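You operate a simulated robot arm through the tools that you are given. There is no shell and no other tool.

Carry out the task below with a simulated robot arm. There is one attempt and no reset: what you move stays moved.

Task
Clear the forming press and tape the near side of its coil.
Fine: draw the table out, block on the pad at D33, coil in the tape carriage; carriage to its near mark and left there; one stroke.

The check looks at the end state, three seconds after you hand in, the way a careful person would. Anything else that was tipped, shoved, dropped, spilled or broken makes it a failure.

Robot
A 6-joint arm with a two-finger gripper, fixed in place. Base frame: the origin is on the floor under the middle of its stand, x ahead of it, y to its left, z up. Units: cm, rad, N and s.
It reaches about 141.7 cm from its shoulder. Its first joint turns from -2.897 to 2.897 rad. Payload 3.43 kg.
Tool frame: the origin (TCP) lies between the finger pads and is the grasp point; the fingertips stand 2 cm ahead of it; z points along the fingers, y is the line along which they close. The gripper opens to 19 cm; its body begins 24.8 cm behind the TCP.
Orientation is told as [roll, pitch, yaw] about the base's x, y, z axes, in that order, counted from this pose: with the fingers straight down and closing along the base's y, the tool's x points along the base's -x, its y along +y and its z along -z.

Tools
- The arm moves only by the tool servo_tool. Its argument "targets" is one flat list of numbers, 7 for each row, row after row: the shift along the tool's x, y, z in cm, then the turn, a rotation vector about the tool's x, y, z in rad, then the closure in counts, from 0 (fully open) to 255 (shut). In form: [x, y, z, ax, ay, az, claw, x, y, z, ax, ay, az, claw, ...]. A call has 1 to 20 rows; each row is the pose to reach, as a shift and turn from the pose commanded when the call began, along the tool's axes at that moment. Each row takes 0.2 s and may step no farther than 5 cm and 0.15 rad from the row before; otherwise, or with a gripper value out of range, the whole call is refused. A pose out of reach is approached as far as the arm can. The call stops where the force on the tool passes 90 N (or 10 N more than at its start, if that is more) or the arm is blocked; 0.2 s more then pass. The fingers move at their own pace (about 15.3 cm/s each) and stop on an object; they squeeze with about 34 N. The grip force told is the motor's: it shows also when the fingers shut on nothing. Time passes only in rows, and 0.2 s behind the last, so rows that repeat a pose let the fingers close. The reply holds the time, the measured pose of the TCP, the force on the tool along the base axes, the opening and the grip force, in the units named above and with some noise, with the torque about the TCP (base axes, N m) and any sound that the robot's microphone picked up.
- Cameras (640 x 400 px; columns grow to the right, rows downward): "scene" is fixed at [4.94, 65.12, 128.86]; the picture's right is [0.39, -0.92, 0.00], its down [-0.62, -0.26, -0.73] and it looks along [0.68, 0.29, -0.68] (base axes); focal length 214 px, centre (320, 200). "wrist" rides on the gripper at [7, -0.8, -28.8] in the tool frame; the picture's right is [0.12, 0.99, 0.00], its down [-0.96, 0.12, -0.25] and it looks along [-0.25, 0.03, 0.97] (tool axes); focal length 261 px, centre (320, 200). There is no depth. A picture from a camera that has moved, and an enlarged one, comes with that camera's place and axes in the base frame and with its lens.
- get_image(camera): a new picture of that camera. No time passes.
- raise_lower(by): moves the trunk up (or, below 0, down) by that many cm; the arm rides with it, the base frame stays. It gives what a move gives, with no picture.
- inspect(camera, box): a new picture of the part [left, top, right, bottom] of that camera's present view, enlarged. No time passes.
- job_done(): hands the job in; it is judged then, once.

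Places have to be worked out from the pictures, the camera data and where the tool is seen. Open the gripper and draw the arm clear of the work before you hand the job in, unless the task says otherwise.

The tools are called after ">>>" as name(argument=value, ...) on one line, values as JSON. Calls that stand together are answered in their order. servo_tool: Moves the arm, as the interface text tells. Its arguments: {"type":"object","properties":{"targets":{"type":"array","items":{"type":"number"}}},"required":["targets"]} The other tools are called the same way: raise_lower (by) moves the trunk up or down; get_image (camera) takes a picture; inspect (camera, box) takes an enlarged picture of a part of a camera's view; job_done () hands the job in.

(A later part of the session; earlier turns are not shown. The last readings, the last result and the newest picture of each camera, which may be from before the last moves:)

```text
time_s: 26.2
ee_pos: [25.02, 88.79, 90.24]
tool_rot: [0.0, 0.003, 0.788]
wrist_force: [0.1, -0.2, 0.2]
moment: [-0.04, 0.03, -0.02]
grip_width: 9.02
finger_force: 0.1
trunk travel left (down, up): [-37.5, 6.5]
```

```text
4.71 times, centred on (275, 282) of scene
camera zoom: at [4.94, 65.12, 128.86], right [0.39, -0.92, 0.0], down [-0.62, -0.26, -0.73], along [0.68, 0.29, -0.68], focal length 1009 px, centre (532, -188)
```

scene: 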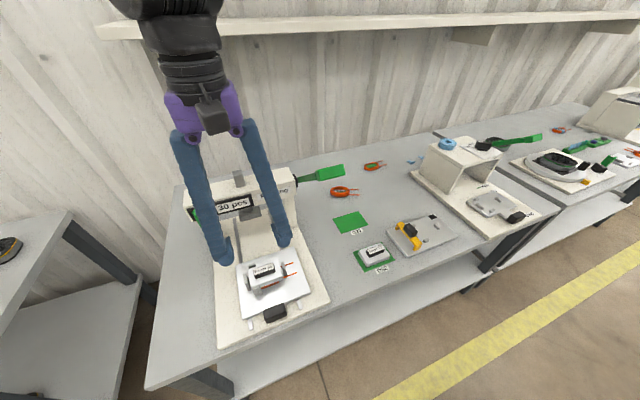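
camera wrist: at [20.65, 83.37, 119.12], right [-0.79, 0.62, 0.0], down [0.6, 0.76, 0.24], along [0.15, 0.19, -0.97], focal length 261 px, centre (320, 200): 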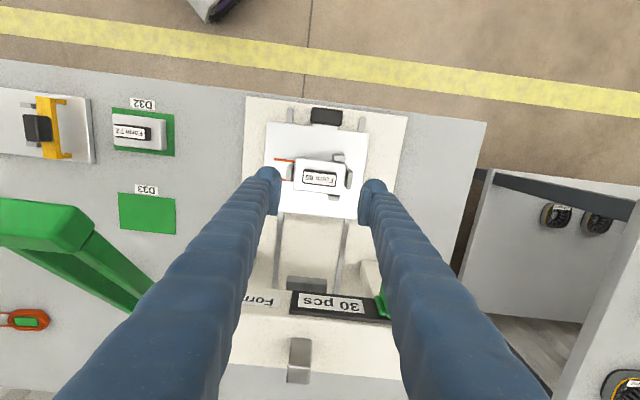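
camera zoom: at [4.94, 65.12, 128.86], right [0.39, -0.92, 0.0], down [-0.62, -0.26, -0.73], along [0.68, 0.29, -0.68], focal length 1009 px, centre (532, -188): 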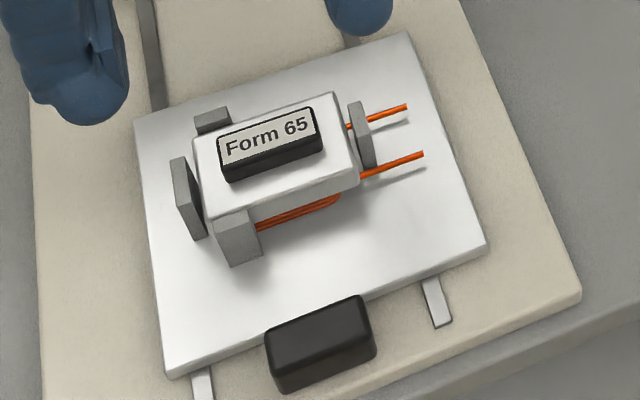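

The posts stand at about the block's top height, so I will grip the upper part of the handle by its ends, with the fingertips just above the block. I shift 0.6 cm back toward the operator and descend slowly.

>>> servo_tool(targets=[0.6, 0, 3, 0, 0, 0, 134, 0.6, 0, 5.5, 0, 0, 0, 134, 0.6, 0, 7.0, 0, 0, 0, 134, 0.6, 0, 7.8, 0, 0, 0, 134, 0.6, 0, 8.4, 0, 0, 0, 134, 0.6, 0, 8.4, 0, 0, 0, 134])

>>> inspect(camera="wrist", box=[220, 130, 420, 255])

>>> inspect(camera="scene", box=[200, 220, 320, 330])

```text
time_s: 27.6
ee_pos: [24.64, 88.21, 81.78]
tool_rot: [0.0, 0.005, 0.787]
wrist_force: [-0.9, -0.1, 0.2]
moment: [-0.04, 0.03, -0.01]
grip_width: 9.01
finger_force: 0.1
trunk travel left (down, up): [-37.5, 6.5]
```

```text
3.20 times, centred on (320, 192) of wrist
camera zoom: at [20.25, 82.76, 110.63], right [-0.79, 0.62, 0.0], down [0.6, 0.76, 0.24], along [0.15, 0.19, -0.97], focal length 834 px, centre (320, 224)
```

zoom: 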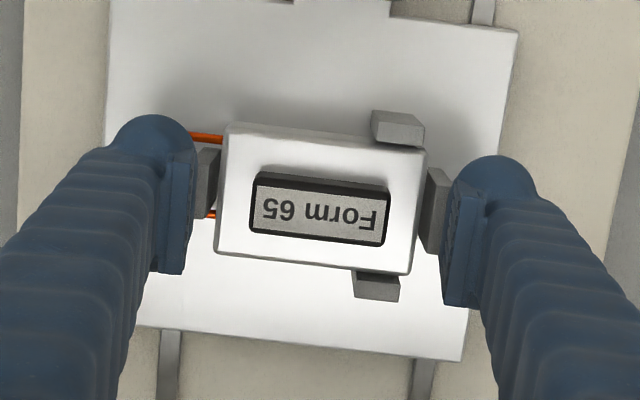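

```text
3.64 times, centred on (260, 275) of scene
camera zoom: at [4.94, 65.12, 128.86], right [0.39, -0.92, 0.0], down [-0.62, -0.26, -0.73], along [0.68, 0.29, -0.68], focal length 780 px, centre (538, -73)
```

zoom: 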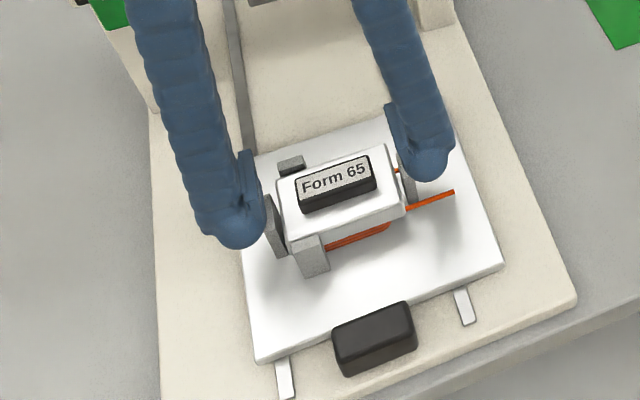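

The TCP is lined up with the label centre and there is no contact at z=81.8. I narrow the fingers to about 7 cm and feel downward in small steps for the highest surface beside the handle.

>>> servo_tool(targets=[0, 0, 0, 0, 0, 0, 161, 0, 0, 0.2, 0, 0, 0, 161, 0, 0, 0.5, 0, 0, 0, 161, 0, 0, 0.5, 0, 0, 0, 161])

>>> inspect(camera="scene", box=[210, 235, 310, 310])

```text
time_s: 28.6
ee_pos: [24.65, 88.41, 81.33]
tool_rot: [0.0, 0.004, 0.787]
wrist_force: [-0.2, -0.3, -0.5]
moment: [-0.01, 0.0, -0.02]
grip_width: 7.03
finger_force: 0.1
trunk travel left (down, up): [-37.5, 6.5]
```

```text
5.33 times, centred on (260, 272) of scene
camera zoom: at [4.94, 65.12, 128.86], right [0.39, -0.92, 0.0], down [-0.62, -0.26, -0.73], along [0.68, 0.29, -0.68], focal length 1144 px, centre (640, -187)
```

zoom: 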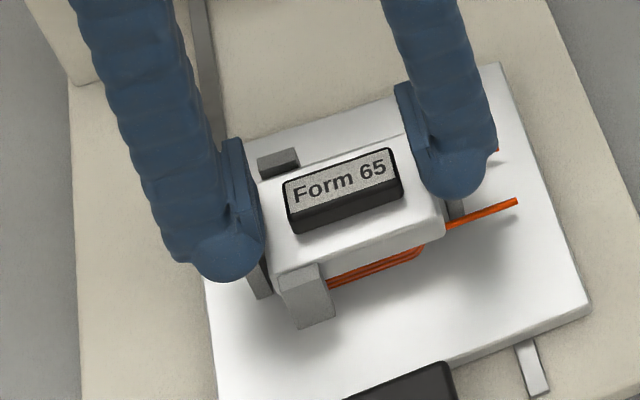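

There is still no contact at z=81.3 and the fingertips straddle the handle. I keep lowering in small steps.

>>> servo_tool(targets=[0, 0, 0.2, 0, 0, 0, 161, 0, 0, 0.4, 0, 0, 0, 161, 0, 0, 0.4, 0, 0, 0, 161])

>>> inspect(camera="scene", box=[210, 235, 310, 310])

```text
time_s: 29.4
ee_pos: [24.66, 88.45, 80.97]
tool_rot: [0.002, 0.002, 0.789]
wrist_force: [-0.8, -0.9, 15.7]
moment: [-0.11, -0.07, -0.08]
grip_width: 6.99
finger_force: 0.0
trunk travel left (down, up): [-37.5, 6.5]
```

```text
5.33 times, centred on (260, 272) of scene
camera zoom: at [4.94, 65.12, 128.86], right [0.39, -0.92, 0.0], down [-0.62, -0.26, -0.73], along [0.68, 0.29, -0.68], focal length 1144 px, centre (640, -187)
```

zoom: 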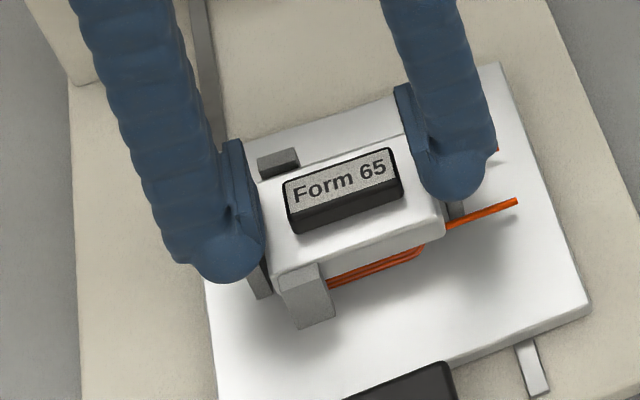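

I feel contact at z≈81.0 (15.7 N), so the surface beside the handle is at about z=79. I raise 0.35 cm and close on the handle.

>>> servo_tool(targets=[0, 0, -0.35, 0, 0, 0, 161, 0, 0, -0.35, 0, 0, 0, 161, 0, 0, -0.35, 0, 0, 0, 245, 0, 0, -0.35, 0, 0, 0, 245, 0, 0, -0.35, 0, 0, 0, 245])

>>> inspect(camera="wrist", box=[220, 130, 420, 255])

>>> inspect(camera="scene", box=[210, 235, 310, 310])

```text
time_s: 30.6
ee_pos: [24.71, 88.43, 81.19]
tool_rot: [-0.002, 0.004, 0.787]
wrist_force: [-0.3, 0.4, 0.0]
moment: [-0.05, 0.0, 0.02]
grip_width: 5.07
finger_force: 34.5
trunk travel left (down, up): [-37.5, 6.5]
```

```text
3.20 times, centred on (320, 192) of wrist
camera zoom: at [20.27, 82.9, 110.09], right [-0.79, 0.62, 0.0], down [0.6, 0.76, 0.24], along [0.15, 0.19, -0.97], focal length 834 px, centre (320, 224)
```

zoom: 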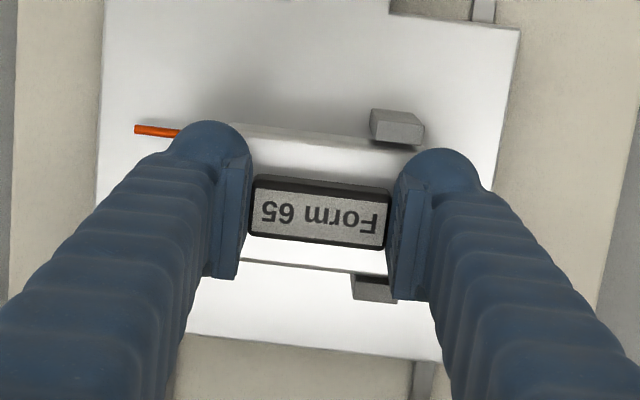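

```text
5.33 times, centred on (260, 272) of scene
camera zoom: at [4.94, 65.12, 128.86], right [0.39, -0.92, 0.0], down [-0.62, -0.26, -0.73], along [0.68, 0.29, -0.68], focal length 1144 px, centre (640, -187)
```

zoom: 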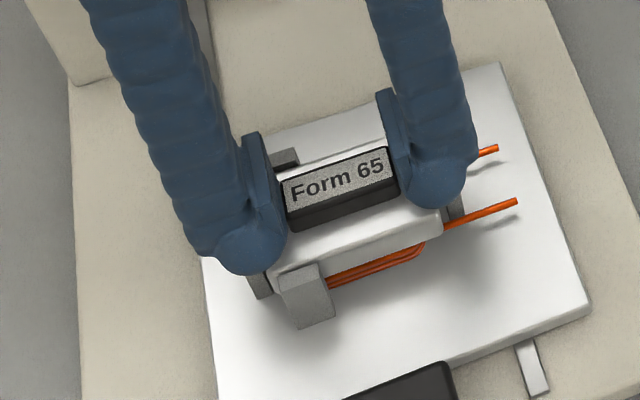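

The handle is held at 5.07 cm with 34 N. I lift straight up slowly, then check whether the coil stays on the table.

>>> servo_tool(targets=[0, 0, -0.5, 0, 0, 0, 250, 0, 0, -1.2, 0, 0, 0, 250, 0, 0, -2.2, 0, 0, 0, 250, 0, 0, -3.4, 0, 0, 0, 250, 0, 0, -4.6, 0, 0, 0, 250, 0, 0, -5.8, 0, 0, 0, 250, 0, 0, -5.8, 0, 0, 0, 250])

>>> get_image(camera="scene")

>>> inspect(camera="scene", box=[210, 215, 330, 325])

```text
time_s: 32.2
ee_pos: [24.6, 88.42, 86.93]
tool_rot: [-0.002, 0.005, 0.788]
wrist_force: [-0.6, 0.7, -2.2]
moment: [0.02, 0.02, 0.01]
grip_width: 5.08
finger_force: 33.7
trunk travel left (down, up): [-37.5, 6.5]
```

```text
taken
```

scene: 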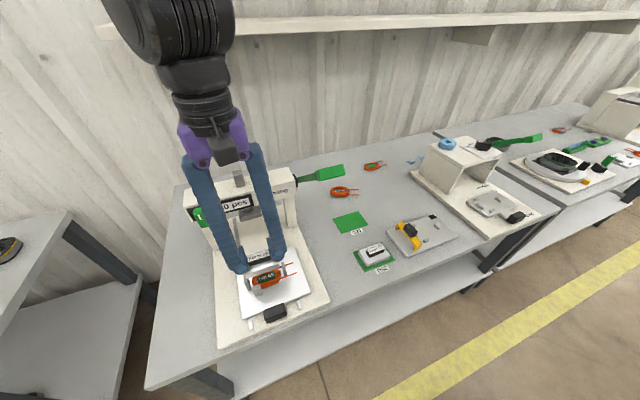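

```text
3.64 times, centred on (270, 270) of scene
camera zoom: at [4.94, 65.12, 128.86], right [0.39, -0.92, 0.0], down [-0.62, -0.26, -0.73], along [0.68, 0.29, -0.68], focal length 780 px, centre (502, -54)
```

zoom: 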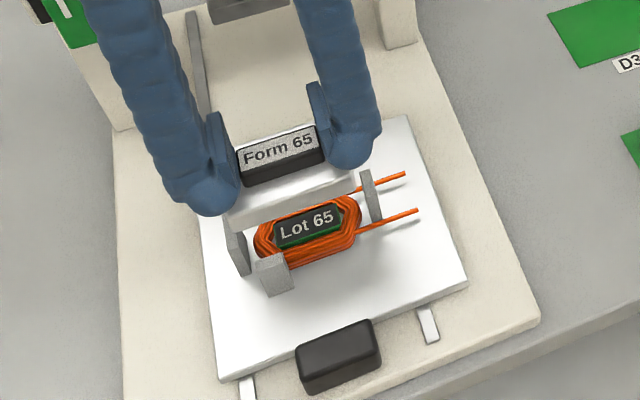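

The block lifts cleanly (about 2 N) and the coil marked Lot 65 stays on the table. I carry the block out toward the operator, sideways in front of the press lever, to the pad column.

>>> servo_tool(targets=[3.5, 0, -1.75, 0, 0, 0, 250, 7, 0, -3.5, 0, 0, 0, 250, 10.5, 0, -5.25, 0, 0, 0, 250, 14.1, 0, -7, 0, 0, 0, 250, 14.1, -4, -7, 0, 0, 0, 250, 14.1, -8, -7, 0, 0, 0, 250, 14.1, -12, -7, 0, 0, 0, 250, 14.1, -16, -7, 0, 0, 0, 250, 14.1, -20, -7, 0, 0, 0, 250, 14.1, -24, -7, 0, 0, 0, 250, 14.1, -28, -7, 0, 0, 0, 250, 14.1, -31.8, -7, 0, 0, 0, 250, 14.1, -31.8, -7, 0, 0, 0, 250])

>>> get_image(camera="wrist")

>>> get_image(camera="scene")

```text
time_s: 35.0
ee_pos: [37.33, 56.0, 94.18]
tool_rot: [0.0, 0.003, 0.788]
wrist_force: [-1.2, -0.2, -1.4]
moment: [-0.01, -0.02, -0.01]
grip_width: 5.06
finger_force: 33.6
trunk travel left (down, up): [-37.5, 6.5]
```

```text
taken
camera wrist: at [32.94, 50.46, 122.99], right [-0.79, 0.62, 0.0], down [0.6, 0.76, 0.24], along [0.15, 0.19, -0.97], focal length 261 px, centre (320, 200)
```

wrist: 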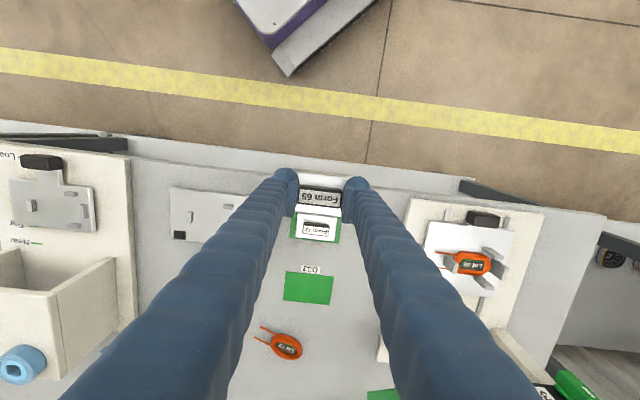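

```text
taken
```

scene: 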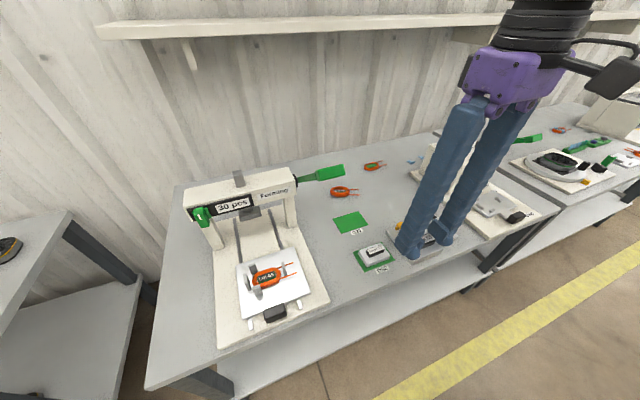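

Pad D33 now triangulates to (55.2, 74.8). I move forward above it, keeping the hand clear of the lever on the left, and begin lowering.

>>> servo_tool(targets=[-4.3, 0.1, 0, 0, 0, 0, 250, -8.6, 0.2, 0, 0, 0, 0, 250, -12.9, 0.3, 0, 0, 0, 0, 250, -17.2, 0.4, 0, 0, 0, 0, 250, -21.5, 0.5, 0, 0, 0, 0, 250, -25.9, 0.55, 0, 0, 0, 0, 250, -25.9, 0.55, 4, 0, 0, 0, 250, -25.9, 0.55, 8, 0, 0, 0, 250, -25.9, 0.55, 8, 0, 0, 0, 250])

>>> get_image(camera="wrist")

>>> get_image(camera="scene")

```text
time_s: 37.0
ee_pos: [55.08, 74.75, 86.1]
tool_rot: [0.0, 0.005, 0.789]
wrist_force: [0.2, 0.8, -2.0]
moment: [-0.05, -0.03, -0.02]
grip_width: 5.09
finger_force: 34.5
trunk travel left (down, up): [-37.5, 6.5]
```

```text
taken
camera wrist: at [50.77, 69.24, 115.01], right [-0.79, 0.62, 0.0], down [0.6, 0.76, 0.24], along [0.15, 0.19, -0.97], focal length 261 px, centre (320, 200)
```

wrist: 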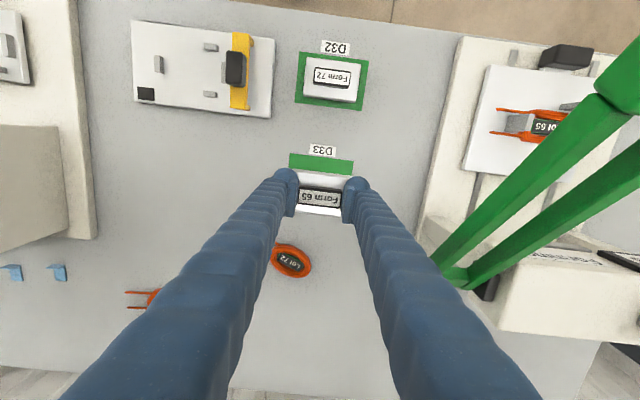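

```text
taken
```

scene: 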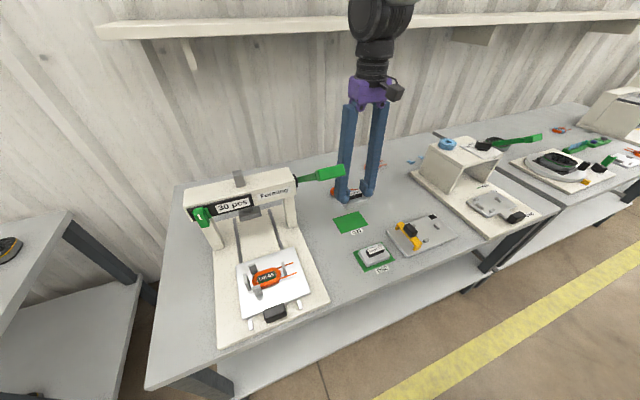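

The hand is above D33 and clear of the lever. I zoom in on the visible front part of the pad and on the Form 72 reference to centre the block.

>>> inspect(camera="wrist", box=[240, 130, 400, 230])

>>> inspect(camera="wrist", box=[270, 30, 390, 110])

>>> inspect(camera="scene", box=[310, 150, 410, 250])

```text
4.00 times, centred on (320, 180) of wrist
camera zoom: at [50.77, 69.24, 115.01], right [-0.79, 0.62, 0.0], down [0.6, 0.76, 0.24], along [0.15, 0.19, -0.97], focal length 1043 px, centre (320, 280)
```

zoom: 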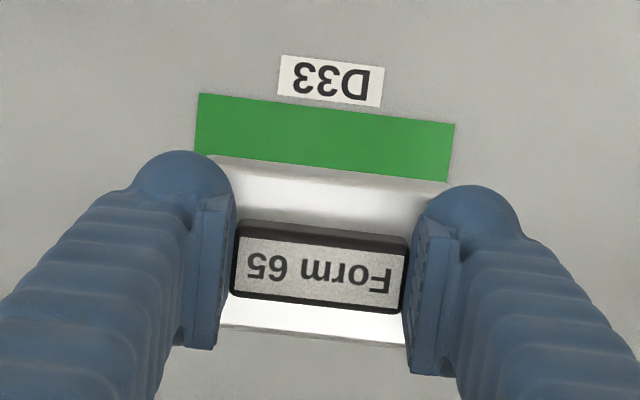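

```text
5.00 times, centred on (330, 70) of wrist
camera zoom: at [50.77, 69.24, 115.01], right [-0.79, 0.62, 0.0], down [0.6, 0.76, 0.24], along [0.15, 0.19, -0.97], focal length 1303 px, centre (270, 850)
```

zoom: 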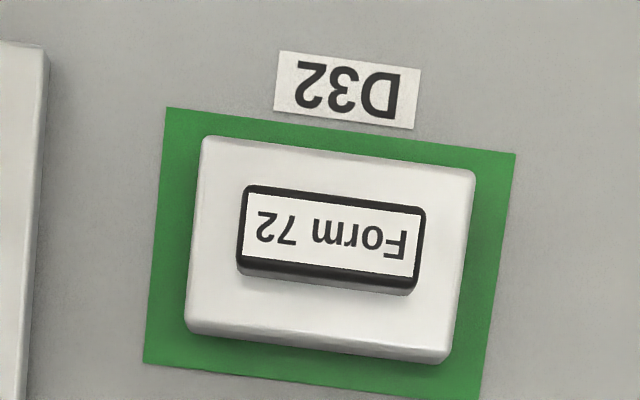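

```text
4.00 times, centred on (360, 200) of scene
camera zoom: at [4.94, 65.12, 128.86], right [0.39, -0.92, 0.0], down [-0.62, -0.26, -0.73], along [0.68, 0.29, -0.68], focal length 858 px, centre (160, 200)
```

zoom: 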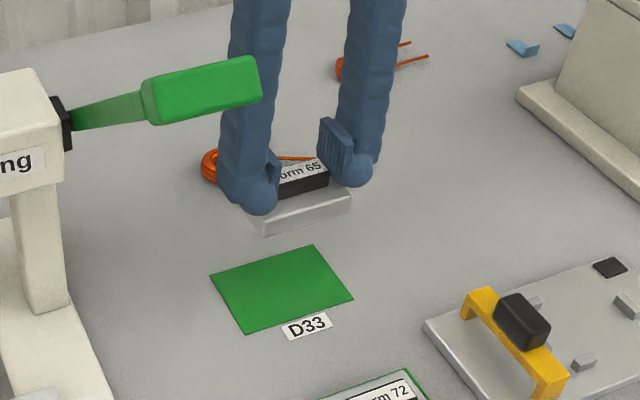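

The pad is 10.5 × 7.2 cm and centred at about n=92.35, so I shift 0.4 cm forward. Then I lower the block most of the way and stop to feel for contact.

>>> servo_tool(targets=[-0.4, 0, 2, 0, 0, 0, 250, -0.4, 0, 4, 0, 0, 0, 250, -0.4, 0, 6, 0, 0, 0, 250, -0.4, 0, 7.2, 0, 0, 0, 250, -0.4, 0, 7.2, 0, 0, 0, 250])

>>> inspect(camera="wrist", box=[240, 130, 400, 230])

>>> inspect(camera="scene", box=[310, 170, 410, 250])

```text
time_s: 38.2
ee_pos: [55.34, 75.03, 78.61]
tool_rot: [-0.001, 0.004, 0.787]
wrist_force: [0.3, -0.5, -1.7]
moment: [0.01, -0.02, -0.02]
grip_width: 5.09
finger_force: 34.1
trunk travel left (down, up): [-37.5, 6.5]
```

```text
4.00 times, centred on (320, 180) of wrist
camera zoom: at [51.01, 69.51, 107.56], right [-0.79, 0.62, 0.0], down [0.6, 0.76, 0.24], along [0.15, 0.19, -0.97], focal length 1043 px, centre (320, 280)
```

zoom: 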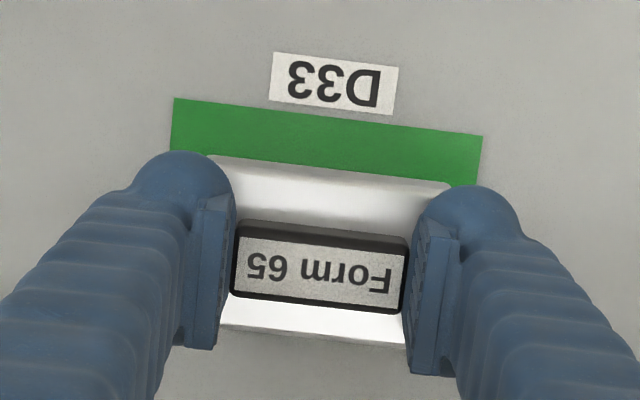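

```text
5.00 times, centred on (360, 210) of scene
camera zoom: at [4.94, 65.12, 128.86], right [0.39, -0.92, 0.0], down [-0.62, -0.26, -0.73], along [0.68, 0.29, -0.68], focal length 1072 px, centre (120, 150)
```

zoom: 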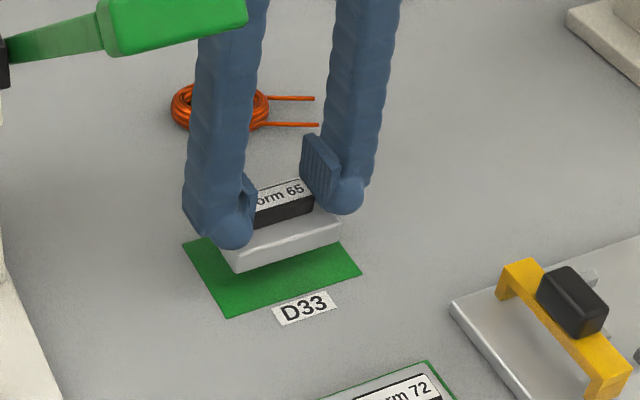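

The bench pad height works out at z=72.0 and the block is centred over the pad. I lower in small steps and watch the force.

>>> servo_tool(targets=[0, 0, 0.4, 0, 0, 0, 250, 0, 0, 0.8, 0, 0, 0, 250, 0, 0, 0.8, 0, 0, 0, 250])

>>> inspect(camera="scene", box=[330, 190, 390, 240])

```text
time_s: 39.0
ee_pos: [55.38, 74.95, 77.93]
tool_rot: [0.001, 0.004, 0.788]
wrist_force: [0.1, -0.2, -2.3]
moment: [0.01, -0.02, -0.04]
grip_width: 5.08
finger_force: 33.9
trunk travel left (down, up): [-37.5, 6.5]
```

```text
8.00 times, centred on (360, 215) of scene
camera zoom: at [4.94, 65.12, 128.86], right [0.39, -0.92, 0.0], down [-0.62, -0.26, -0.73], along [0.68, 0.29, -0.68], focal length 1716 px, centre (0, 80)
```

zoom: 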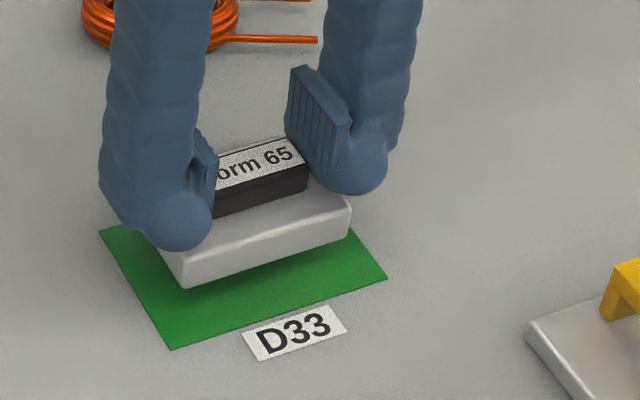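

No contact yet and the block is still just above the pad. I continue lowering in 0.3 cm steps.

>>> servo_tool(targets=[0, 0, 0.3, 0, 0, 0, 250, 0, 0, 0.6, 0, 0, 0, 250, 0, 0, 0.6, 0, 0, 0, 250])

>>> inspect(camera="scene", box=[330, 190, 390, 240])

```text
time_s: 39.8
ee_pos: [55.4, 74.92, 77.31]
tool_rot: [0.001, 0.003, 0.788]
wrist_force: [0.3, -0.3, -3.2]
moment: [-0.01, -0.01, 0.01]
grip_width: 5.08
finger_force: 34.3
trunk travel left (down, up): [-37.5, 6.5]
```

```text
8.00 times, centred on (360, 215) of scene
camera zoom: at [4.94, 65.12, 128.86], right [0.39, -0.92, 0.0], down [-0.62, -0.26, -0.73], along [0.68, 0.29, -0.68], focal length 1716 px, centre (0, 80)
```

zoom: 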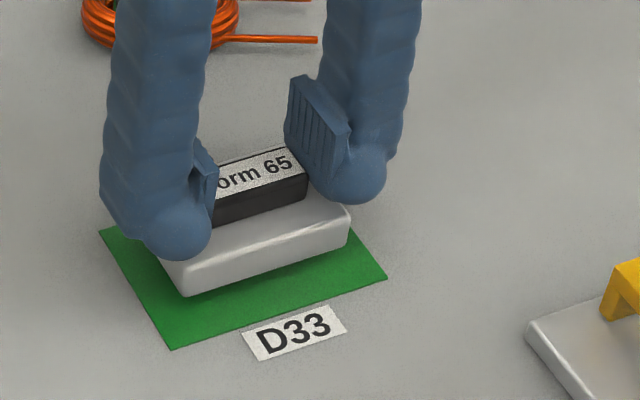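

>>> servo_tool(targets=[0, 0, 0.25, 0, 0, 0, 250, 0, 0, 0.5, 0, 0, 0, 250, 0, 0, 0.5, 0, 0, 0, 250])

>>> inspect(camera="scene", box=[330, 190, 390, 240])

```text
time_s: 40.6
ee_pos: [55.33, 75.0, 76.88]
tool_rot: [-0.001, 0.003, 0.787]
wrist_force: [-0.8, -0.4, -2.6]
moment: [0.02, 0.01, -0.03]
grip_width: 5.13
finger_force: 34.3
trunk travel left (down, up): [-37.5, 6.5]
```

```text
8.00 times, centred on (360, 215) of scene
camera zoom: at [4.94, 65.12, 128.86], right [0.39, -0.92, 0.0], down [-0.62, -0.26, -0.73], along [0.68, 0.29, -0.68], focal length 1716 px, centre (0, 80)
```

zoom: 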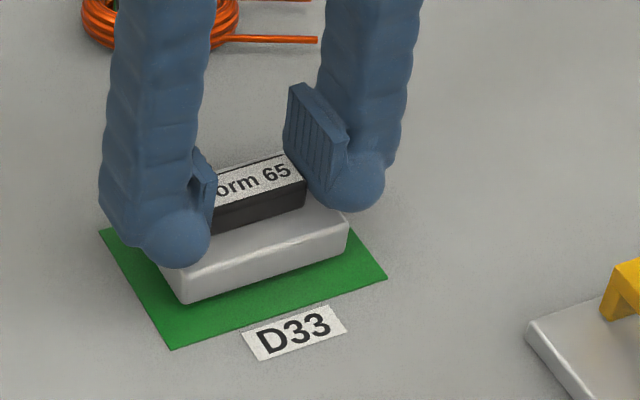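

The block still hangs free (about −2.6 N), so I keep feeling down in 0.25 cm steps.

>>> servo_tool(targets=[0, 0, 0.25, 0, 0, 0, 250, 0, 0, 0.5, 0, 0, 0, 250, 0, 0, 0.5, 0, 0, 0, 250])

>>> inspect(camera="scene", box=[330, 190, 390, 240])

```text
time_s: 41.4
ee_pos: [55.35, 75.06, 76.4]
tool_rot: [0.001, 0.004, 0.788]
wrist_force: [0.9, 0.3, -2.8]
moment: [0.0, 0.0, -0.03]
grip_width: 5.1
finger_force: 33.9
trunk travel left (down, up): [-37.5, 6.5]
```

```text
8.00 times, centred on (360, 215) of scene
camera zoom: at [4.94, 65.12, 128.86], right [0.39, -0.92, 0.0], down [-0.62, -0.26, -0.73], along [0.68, 0.29, -0.68], focal length 1716 px, centre (0, 80)
```

zoom: 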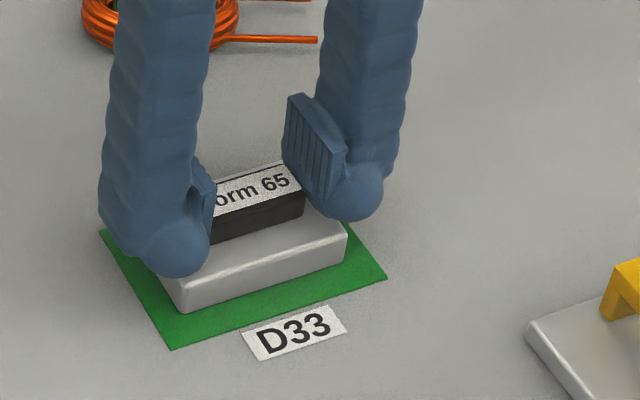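

>>> servo_tool(targets=[0, 0, 0.2, 0, 0, 0, 250, 0, 0, 0.4, 0, 0, 0, 250, 0, 0, 0.4, 0, 0, 0, 250])

>>> inspect(camera="scene", box=[330, 190, 390, 240])

```text
time_s: 42.2
ee_pos: [55.37, 74.83, 76.25]
tool_rot: [0.002, 0.002, 0.789]
wrist_force: [-5.7, -2.3, 20.9]
moment: [-0.25, 0.33, 0.0]
grip_width: 5.12
finger_force: 34.5
trunk travel left (down, up): [-37.5, 6.5]
```

```text
8.00 times, centred on (360, 215) of scene
camera zoom: at [4.94, 65.12, 128.86], right [0.39, -0.92, 0.0], down [-0.62, -0.26, -0.73], along [0.68, 0.29, -0.68], focal length 1716 px, centre (0, 80)
```

zoom: 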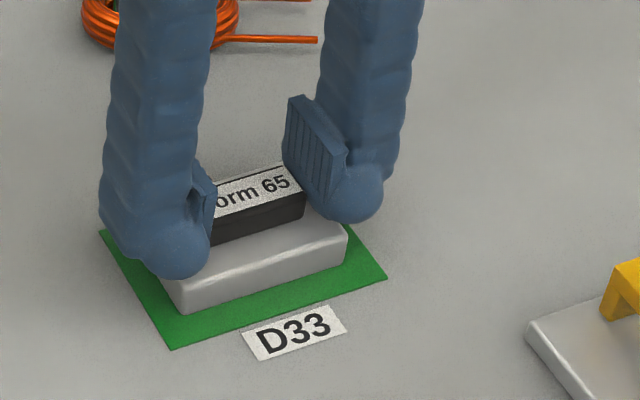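

The block has landed, with contact at z=76.25 and +21 N. I ease up 0.1 cm, open the fingers and lift straight up.

>>> servo_tool(targets=[0, 0, -0.15, 0, 0, 0, 250, 0, 0, -0.15, 0, 0, 0, 170, 0, 0, -0.15, 0, 0, 0, 150, 0, 0, -0.15, 0, 0, 0, 150, 0, 0, -2, 0, 0, 0, 150, 0, 0, -6, 0, 0, 0, 150, 0, 0, -10, 0, 0, 0, 150, 0, 0, -14, 0, 0, 0, 150, 0, 0, -18, 0, 0, 0, 150, 0, 0, -18, 0, 0, 0, 150])

>>> get_image(camera="wrist")

>>> get_image(camera="scene")

>>> inspect(camera="wrist", box=[260, 130, 380, 230])

```text
time_s: 44.4
ee_pos: [55.28, 75.01, 94.06]
tool_rot: [0.0, 0.003, 0.788]
wrist_force: [0.9, 0.4, -0.2]
moment: [0.04, 0.04, 0.05]
grip_width: 7.84
finger_force: 0.0
trunk travel left (down, up): [-37.5, 6.5]
```

```text
taken
camera wrist: at [51.01, 69.56, 122.89], right [-0.79, 0.62, 0.0], down [0.6, 0.76, 0.24], along [0.15, 0.19, -0.97], focal length 261 px, centre (320, 200)
```

wrist: 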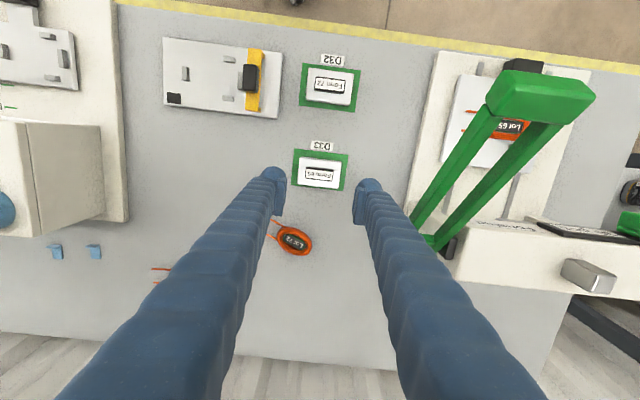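

```text
taken
```

scene: 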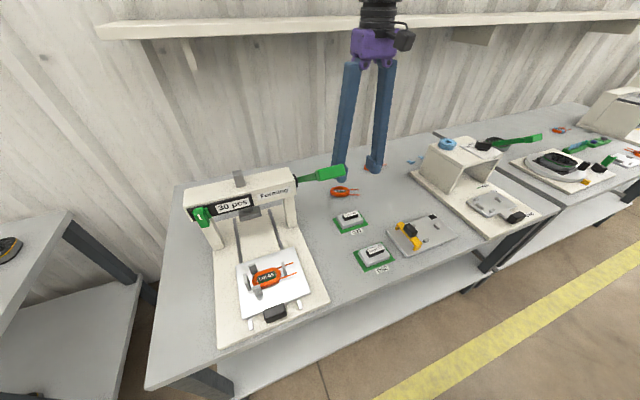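

```text
4.00 times, centred on (320, 180) of wrist
camera zoom: at [51.01, 69.56, 122.89], right [-0.79, 0.62, 0.0], down [0.6, 0.76, 0.24], along [0.15, 0.19, -0.97], focal length 1043 px, centre (320, 280)
```

zoom: 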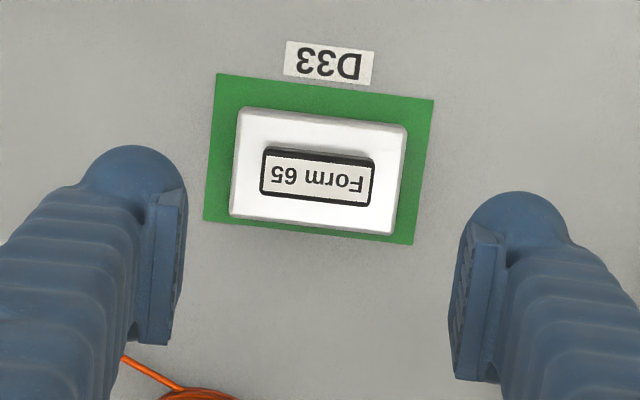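

Form 65 sits squarely on pad D33. I retreat toward the operator and move sideways to inspect the tape carriage and its pins before picking up the coil.

>>> servo_tool(targets=[4.6, 0, -1, 0, 0, 0, 100, 9.2, 0, -2, 0, 0, 0, 60, 13.8, 0, -3, 0, 0, 0, 20, 18.4, 0, -4, 0, 0, 0, 0, 23, 0, -5, 0, 0, 0, 0, 26, -3, -6, 0, 0, 0, 0, 27, -7.5, -6, 0, 0, 0, 0, 27, -12, -6, 0, 0, 0, 0, 27, -16.5, -6, 0, 0, 0, 0, 27, -21, -6, 0, 0, 0, 0, 27, -25.5, -6, 0, 0, 0, 0, 27, -30, -6, 0, 0, 0, 0, 27, -34.5, -6, 0, 0, 0, 0, 27, -39, -6, 0, 0, 0, 0, 27, -43.5, -6, 0, 0, 0, 0, 27, -43.5, -6, 0, 0, 0, 0])

>>> get_image(camera="wrist")

>>> get_image(camera="scene")

```text
time_s: 47.8
ee_pos: [67.35, 25.25, 100.27]
tool_rot: [0.0, 0.002, 0.788]
wrist_force: [-0.3, 0.4, 0.0]
moment: [-0.01, -0.05, -0.04]
grip_width: 19.0
finger_force: 0.1
trunk travel left (down, up): [-37.5, 6.5]
```

```text
taken
camera wrist: at [62.94, 19.71, 129.06], right [-0.79, 0.62, 0.0], down [0.6, 0.76, 0.24], along [0.15, 0.19, -0.97], focal length 261 px, centre (320, 200)
```

wrist: 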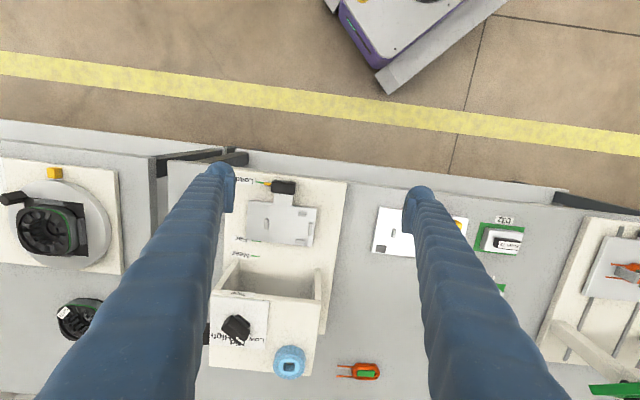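

```text
taken
```

scene: 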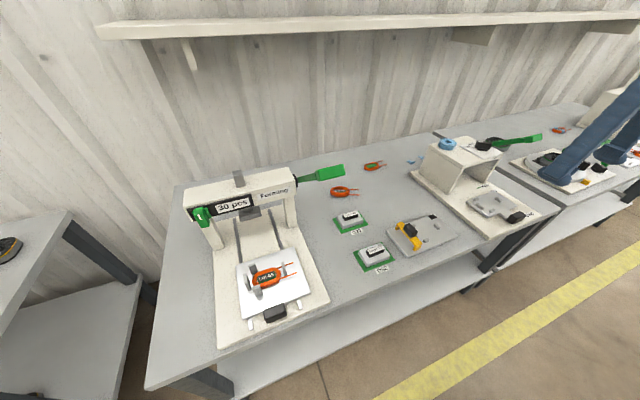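

The carriage sits between the fingers in this view. I zoom in on the carriage pins, the tick marks, the knob and the lever area.

>>> inspect(camera="wrist", box=[220, 170, 350, 270])

>>> inspect(camera="wrist", box=[195, 260, 345, 390])

>>> inspect(camera="scene", box=[410, 120, 550, 240])

>>> inspect(camera="scene", box=[220, 245, 320, 325])

```text
4.00 times, centred on (285, 220) of wrist
camera zoom: at [62.94, 19.71, 129.06], right [-0.79, 0.62, 0.0], down [0.6, 0.76, 0.24], along [0.15, 0.19, -0.97], focal length 1043 px, centre (460, 120)
```

zoom: 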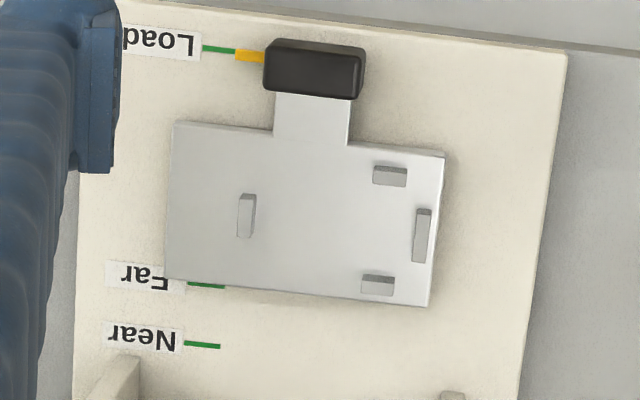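

```text
3.08 times, centred on (270, 325) of wrist
camera zoom: at [62.94, 19.71, 129.06], right [-0.79, 0.62, 0.0], down [0.6, 0.76, 0.24], along [0.15, 0.19, -0.97], focal length 802 px, centre (474, -185)
```

zoom: 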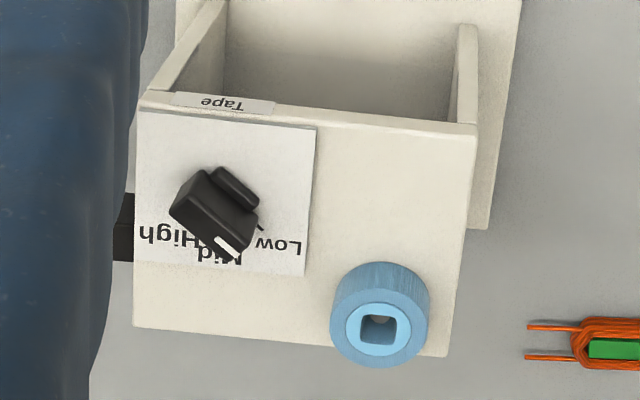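

```text
3.33 times, centred on (480, 180) of scene
camera zoom: at [4.94, 65.12, 128.86], right [0.39, -0.92, 0.0], down [-0.62, -0.26, -0.73], along [0.68, 0.29, -0.68], focal length 715 px, centre (-213, 267)
```

zoom: 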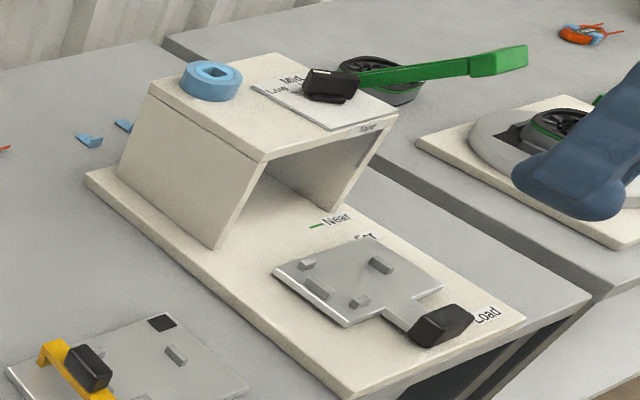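

```text
5.00 times, centred on (270, 285) of scene
camera zoom: at [4.94, 65.12, 128.86], right [0.39, -0.92, 0.0], down [-0.62, -0.26, -0.73], along [0.68, 0.29, -0.68], focal length 1072 px, centre (570, -225)
```

zoom: 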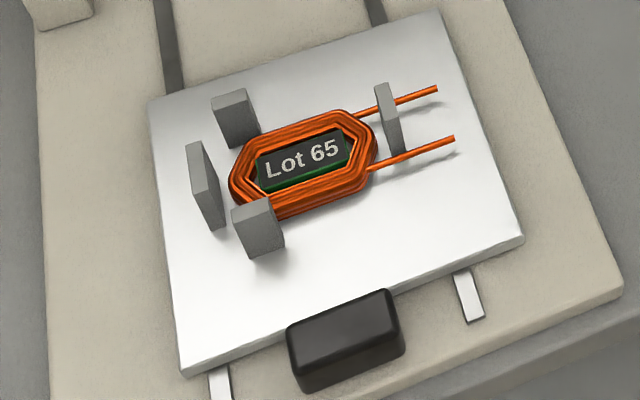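

The carriage has the same four-post layout as the press table and the same lead direction, to the operator's right, so the coil needs no turning. Its handle carries a yellow pointer, now at Load. The coil must be gripped front-to-back, so I turn the hand about 90° with the fingers narrowed while travelling back to the press in front of the lever.

>>> servo_tool(targets=[0, 4.7, 0, 0, 0, 0.098, 100, 0, 9.4, 0, 0, 0, 0.196, 169, 0, 14.1, 0, 0, 0, 0.294, 169, 0, 18.8, 0, 0, 0, 0.392, 169, 0, 23.5, 0, 0, 0, 0.49, 169, 0, 28.2, 0, 0, 0, 0.588, 169, 0, 32.9, 0, 0, 0, 0.686, 169, 0, 37.6, 0, 0, 0, 0.784, 169, 0, 42.3, 0, 0, 0, 0.882, 169, 0, 47, 0, 0, 0, 0.98, 169, 0, 51.7, 0, 0, 0, 1.078, 169, 0, 56.4, 0, 0, 0, 1.176, 169, 0, 61.1, 0, 0, 0, 1.274, 169, 0, 65.8, 0, 0, 0, 1.372, 169, 0, 70.5, 0, 0, 0, 1.47, 169, 0, 74.8, 0, 0, 0, 1.568, 169, 0, 74.8, 0, 0, 0, 1.568, 169])

>>> get_image(camera="wrist")

>>> get_image(camera="scene")

```text
time_s: 51.4
ee_pos: [13.85, 77.82, 100.22]
tool_rot: [-0.003, -0.001, -0.781]
wrist_force: [0.0, 0.0, -0.1]
moment: [-0.01, 0.05, 0.0]
grip_width: 6.44
finger_force: 0.1
trunk travel left (down, up): [-37.5, 6.5]
```

```text
taken
camera wrist: at [8.39, 82.26, 129.16], right [0.61, 0.79, 0.0], down [0.76, -0.6, 0.25], along [0.19, -0.15, -0.97], focal length 261 px, centre (320, 200)
```

wrist: 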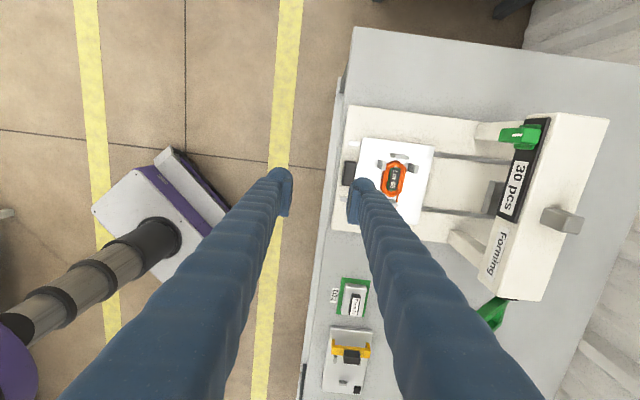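

```text
taken
```

scene: 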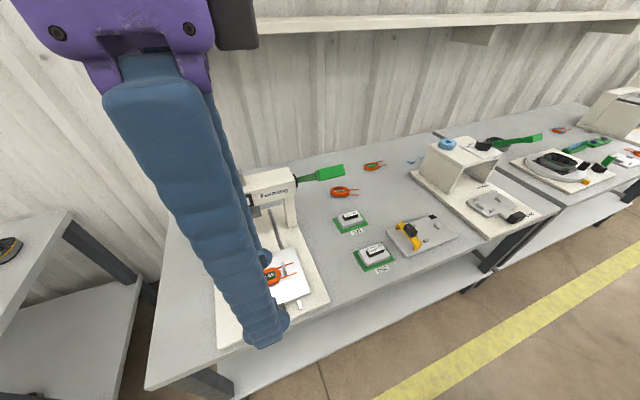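

The turn worked and the hand is level. I move over the coil and down to z≈90 for a close look at the coil and posts.

>>> servo_tool(targets=[-0.2, 4, 0, 0, 0, 0, 169, -0.4, 8, 0, 0, 0, 0, 169, -0.6, 12, 0, 0, 0, 0, 169, -0.6, 15.1, 2, 0, 0, 0, 169, -0.6, 15.1, 6, 0, 0, 0, 169, -0.6, 15.1, 10, 0, 0, 0, 169, -0.6, 15.1, 10, 0, 0, 0, 169])

>>> get_image(camera="wrist")

>>> inspect(camera="wrist", box=[260, 130, 380, 230])

>>> inspect(camera="scene", box=[210, 230, 330, 330])

```text
time_s: 53.0
ee_pos: [25.34, 88.32, 90.18]
tool_rot: [-0.005, 0.001, -0.78]
wrist_force: [0.2, 0.0, -0.9]
moment: [-0.03, 0.0, -0.04]
grip_width: 6.4
finger_force: 0.0
trunk travel left (down, up): [-37.5, 6.5]
```

```text
taken
camera wrist: at [19.69, 92.72, 118.92], right [0.61, 0.79, 0.0], down [0.77, -0.59, 0.25], along [0.19, -0.15, -0.97], focal length 261 px, centre (320, 200)
```

wrist: 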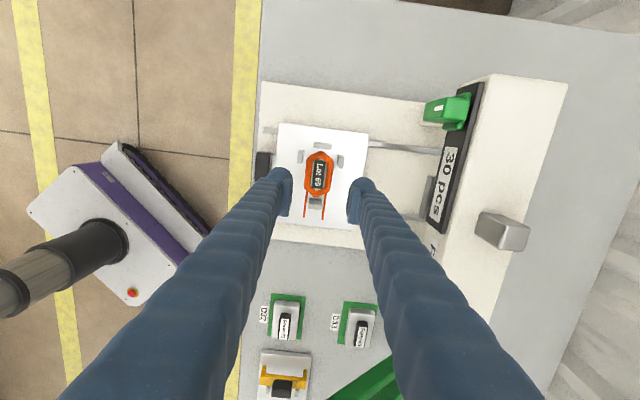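

```text
4.00 times, centred on (320, 180) of wrist
camera zoom: at [19.69, 92.72, 118.92], right [0.61, 0.79, 0.0], down [0.77, -0.59, 0.25], along [0.19, -0.15, -0.97], focal length 1043 px, centre (320, 280)
```

zoom: 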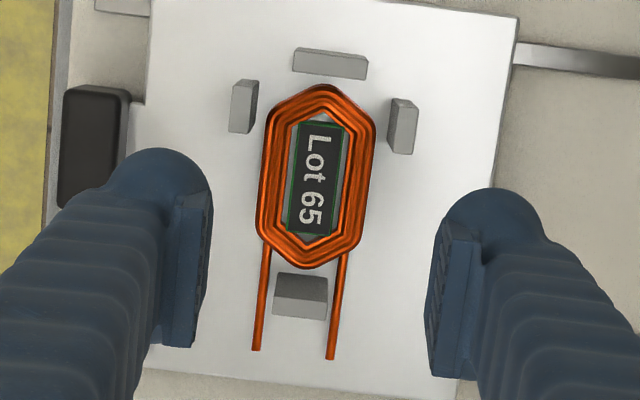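

```text
4.00 times, centred on (270, 280) of scene
camera zoom: at [4.94, 65.12, 128.86], right [0.39, -0.92, 0.0], down [-0.62, -0.26, -0.73], along [0.68, 0.29, -0.68], focal length 858 px, centre (520, -120)
```

zoom: 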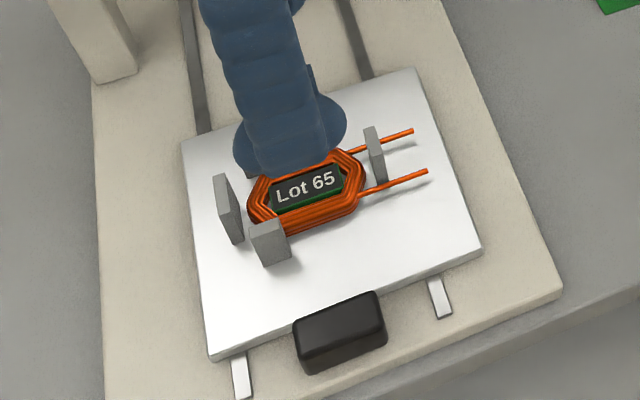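

The coil is about 4.5 × 7.5 cm, centred near (24.8, 88.5), with its leads straddling the right post. The rounded finger tubes stick out toward the posts' side, so I shift the grip 1.05 cm to the operator's right to miss the front and back posts. Then I descend partway.

>>> servo_tool(targets=[-0.5, -0.1, 2, 0, 0, 0, 169, -1.05, -0.2, 5, 0, 0, 0, 169, -1.05, -0.2, 8, 0, 0, 0, 169, -1.05, -0.2, 9.5, 0, 0, 0, 169, -1.05, -0.2, 9.5, 0, 0, 0, 169])

>>> inspect(camera="wrist", box=[240, 120, 400, 240])

>>> inspect(camera="scene", box=[210, 230, 330, 330])

```text
time_s: 54.2
ee_pos: [25.95, 87.34, 80.74]
tool_rot: [-0.004, 0.0, -0.781]
wrist_force: [-0.4, -0.5, 0.5]
moment: [0.03, 0.0, 0.0]
grip_width: 6.4
finger_force: 0.0
trunk travel left (down, up): [-37.5, 6.5]
```

```text
3.33 times, centred on (320, 180) of wrist
camera zoom: at [20.31, 91.72, 109.5], right [0.61, 0.79, 0.0], down [0.77, -0.59, 0.25], along [0.19, -0.15, -0.97], focal length 869 px, centre (320, 267)
```

zoom: 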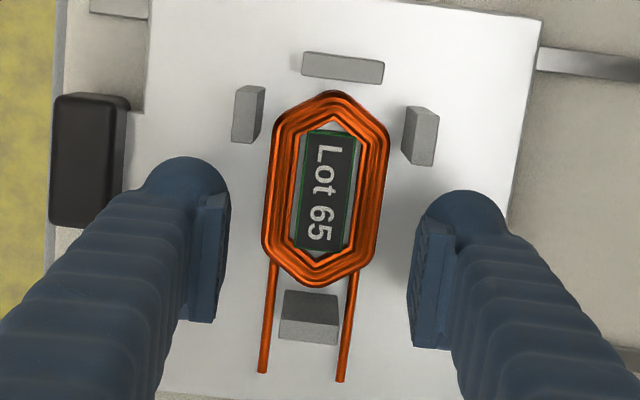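

```text
4.00 times, centred on (270, 280) of scene
camera zoom: at [4.94, 65.12, 128.86], right [0.39, -0.92, 0.0], down [-0.62, -0.26, -0.73], along [0.68, 0.29, -0.68], focal length 858 px, centre (520, -120)
```

zoom: 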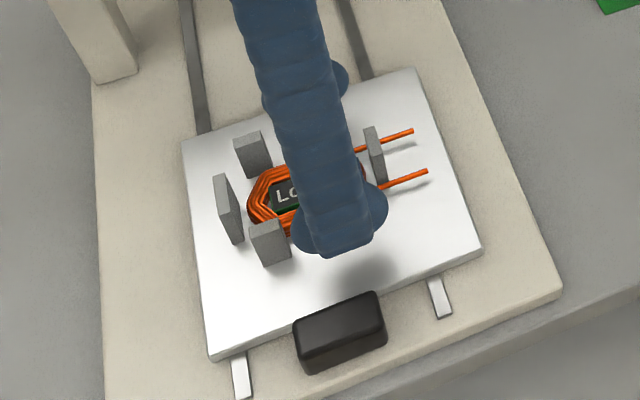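

The grip axis is about 1.6 cm right of the coil centre and centred front-to-back, with about 0.6 cm between the finger tubes and the posts. I lower to just above the plate.

>>> servo_tool(targets=[0, 0.05, 1.2, 0, 0, 0, 169, 0, 0.05, 2.4, 0, 0, 0, 169, 0, 0.05, 3.2, 0, 0, 0, 169, 0, 0.05, 3.2, 0, 0, 0, 169])

>>> inspect(camera="wrist", box=[240, 120, 400, 240])

>>> inspect(camera="scene", box=[220, 240, 320, 320])

```text
time_s: 55.2
ee_pos: [25.94, 87.34, 77.38]
tool_rot: [-0.003, -0.001, -0.78]
wrist_force: [-1.0, -0.5, 0.5]
moment: [0.0, 0.0, -0.02]
grip_width: 6.39
finger_force: 0.1
trunk travel left (down, up): [-37.5, 6.5]
```

```text
3.33 times, centred on (320, 180) of wrist
camera zoom: at [20.26, 91.83, 106.25], right [0.61, 0.79, 0.0], down [0.77, -0.59, 0.25], along [0.19, -0.15, -0.97], focal length 869 px, centre (320, 267)
```

zoom: 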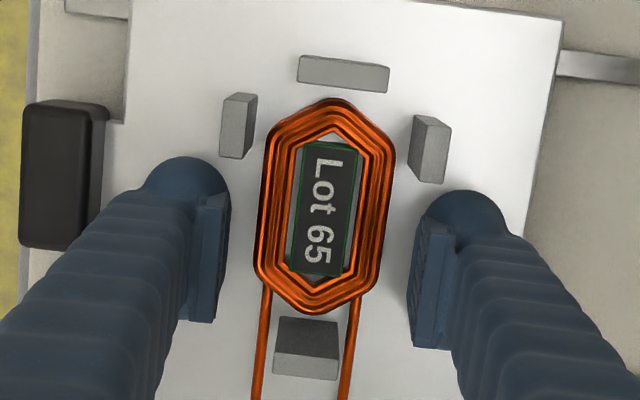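

```text
5.00 times, centred on (270, 280) of scene
camera zoom: at [4.94, 65.12, 128.86], right [0.39, -0.92, 0.0], down [-0.62, -0.26, -0.73], along [0.68, 0.29, -0.68], focal length 1072 px, centre (570, -200)
```

zoom: 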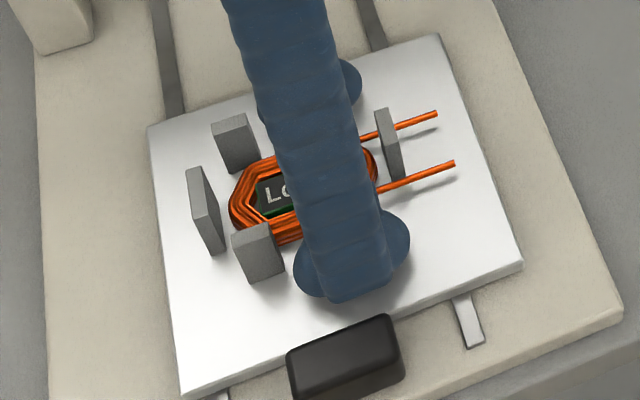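

There is no contact at z=77.4 and both fingers flank the coil clear of the posts. I close on the coil.

>>> servo_tool(targets=[0, 0, 0, 0, 0, 0, 185, 0, 0, 0, 0, 0, 0, 200, 0, 0, 0, 0, 0, 0, 215, 0, 0, 0, 0, 0, 0, 215])

>>> inspect(camera="wrist", box=[240, 120, 400, 240])

```text
time_s: 56.2
ee_pos: [25.88, 87.42, 77.41]
tool_rot: [-0.002, 0.0, -0.781]
wrist_force: [-0.4, 0.8, 0.4]
moment: [0.03, 0.01, -0.02]
grip_width: 4.82
finger_force: 33.8
trunk travel left (down, up): [-37.5, 6.5]
```

```text
3.33 times, centred on (320, 180) of wrist
camera zoom: at [20.27, 91.82, 106.26], right [0.61, 0.79, 0.0], down [0.77, -0.59, 0.25], along [0.19, -0.15, -0.97], focal length 869 px, centre (320, 267)
```

zoom: 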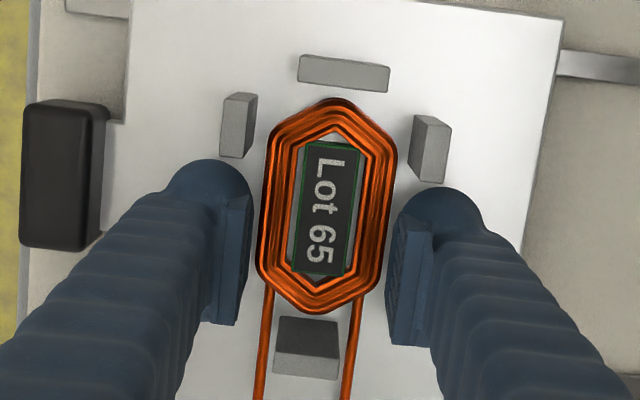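

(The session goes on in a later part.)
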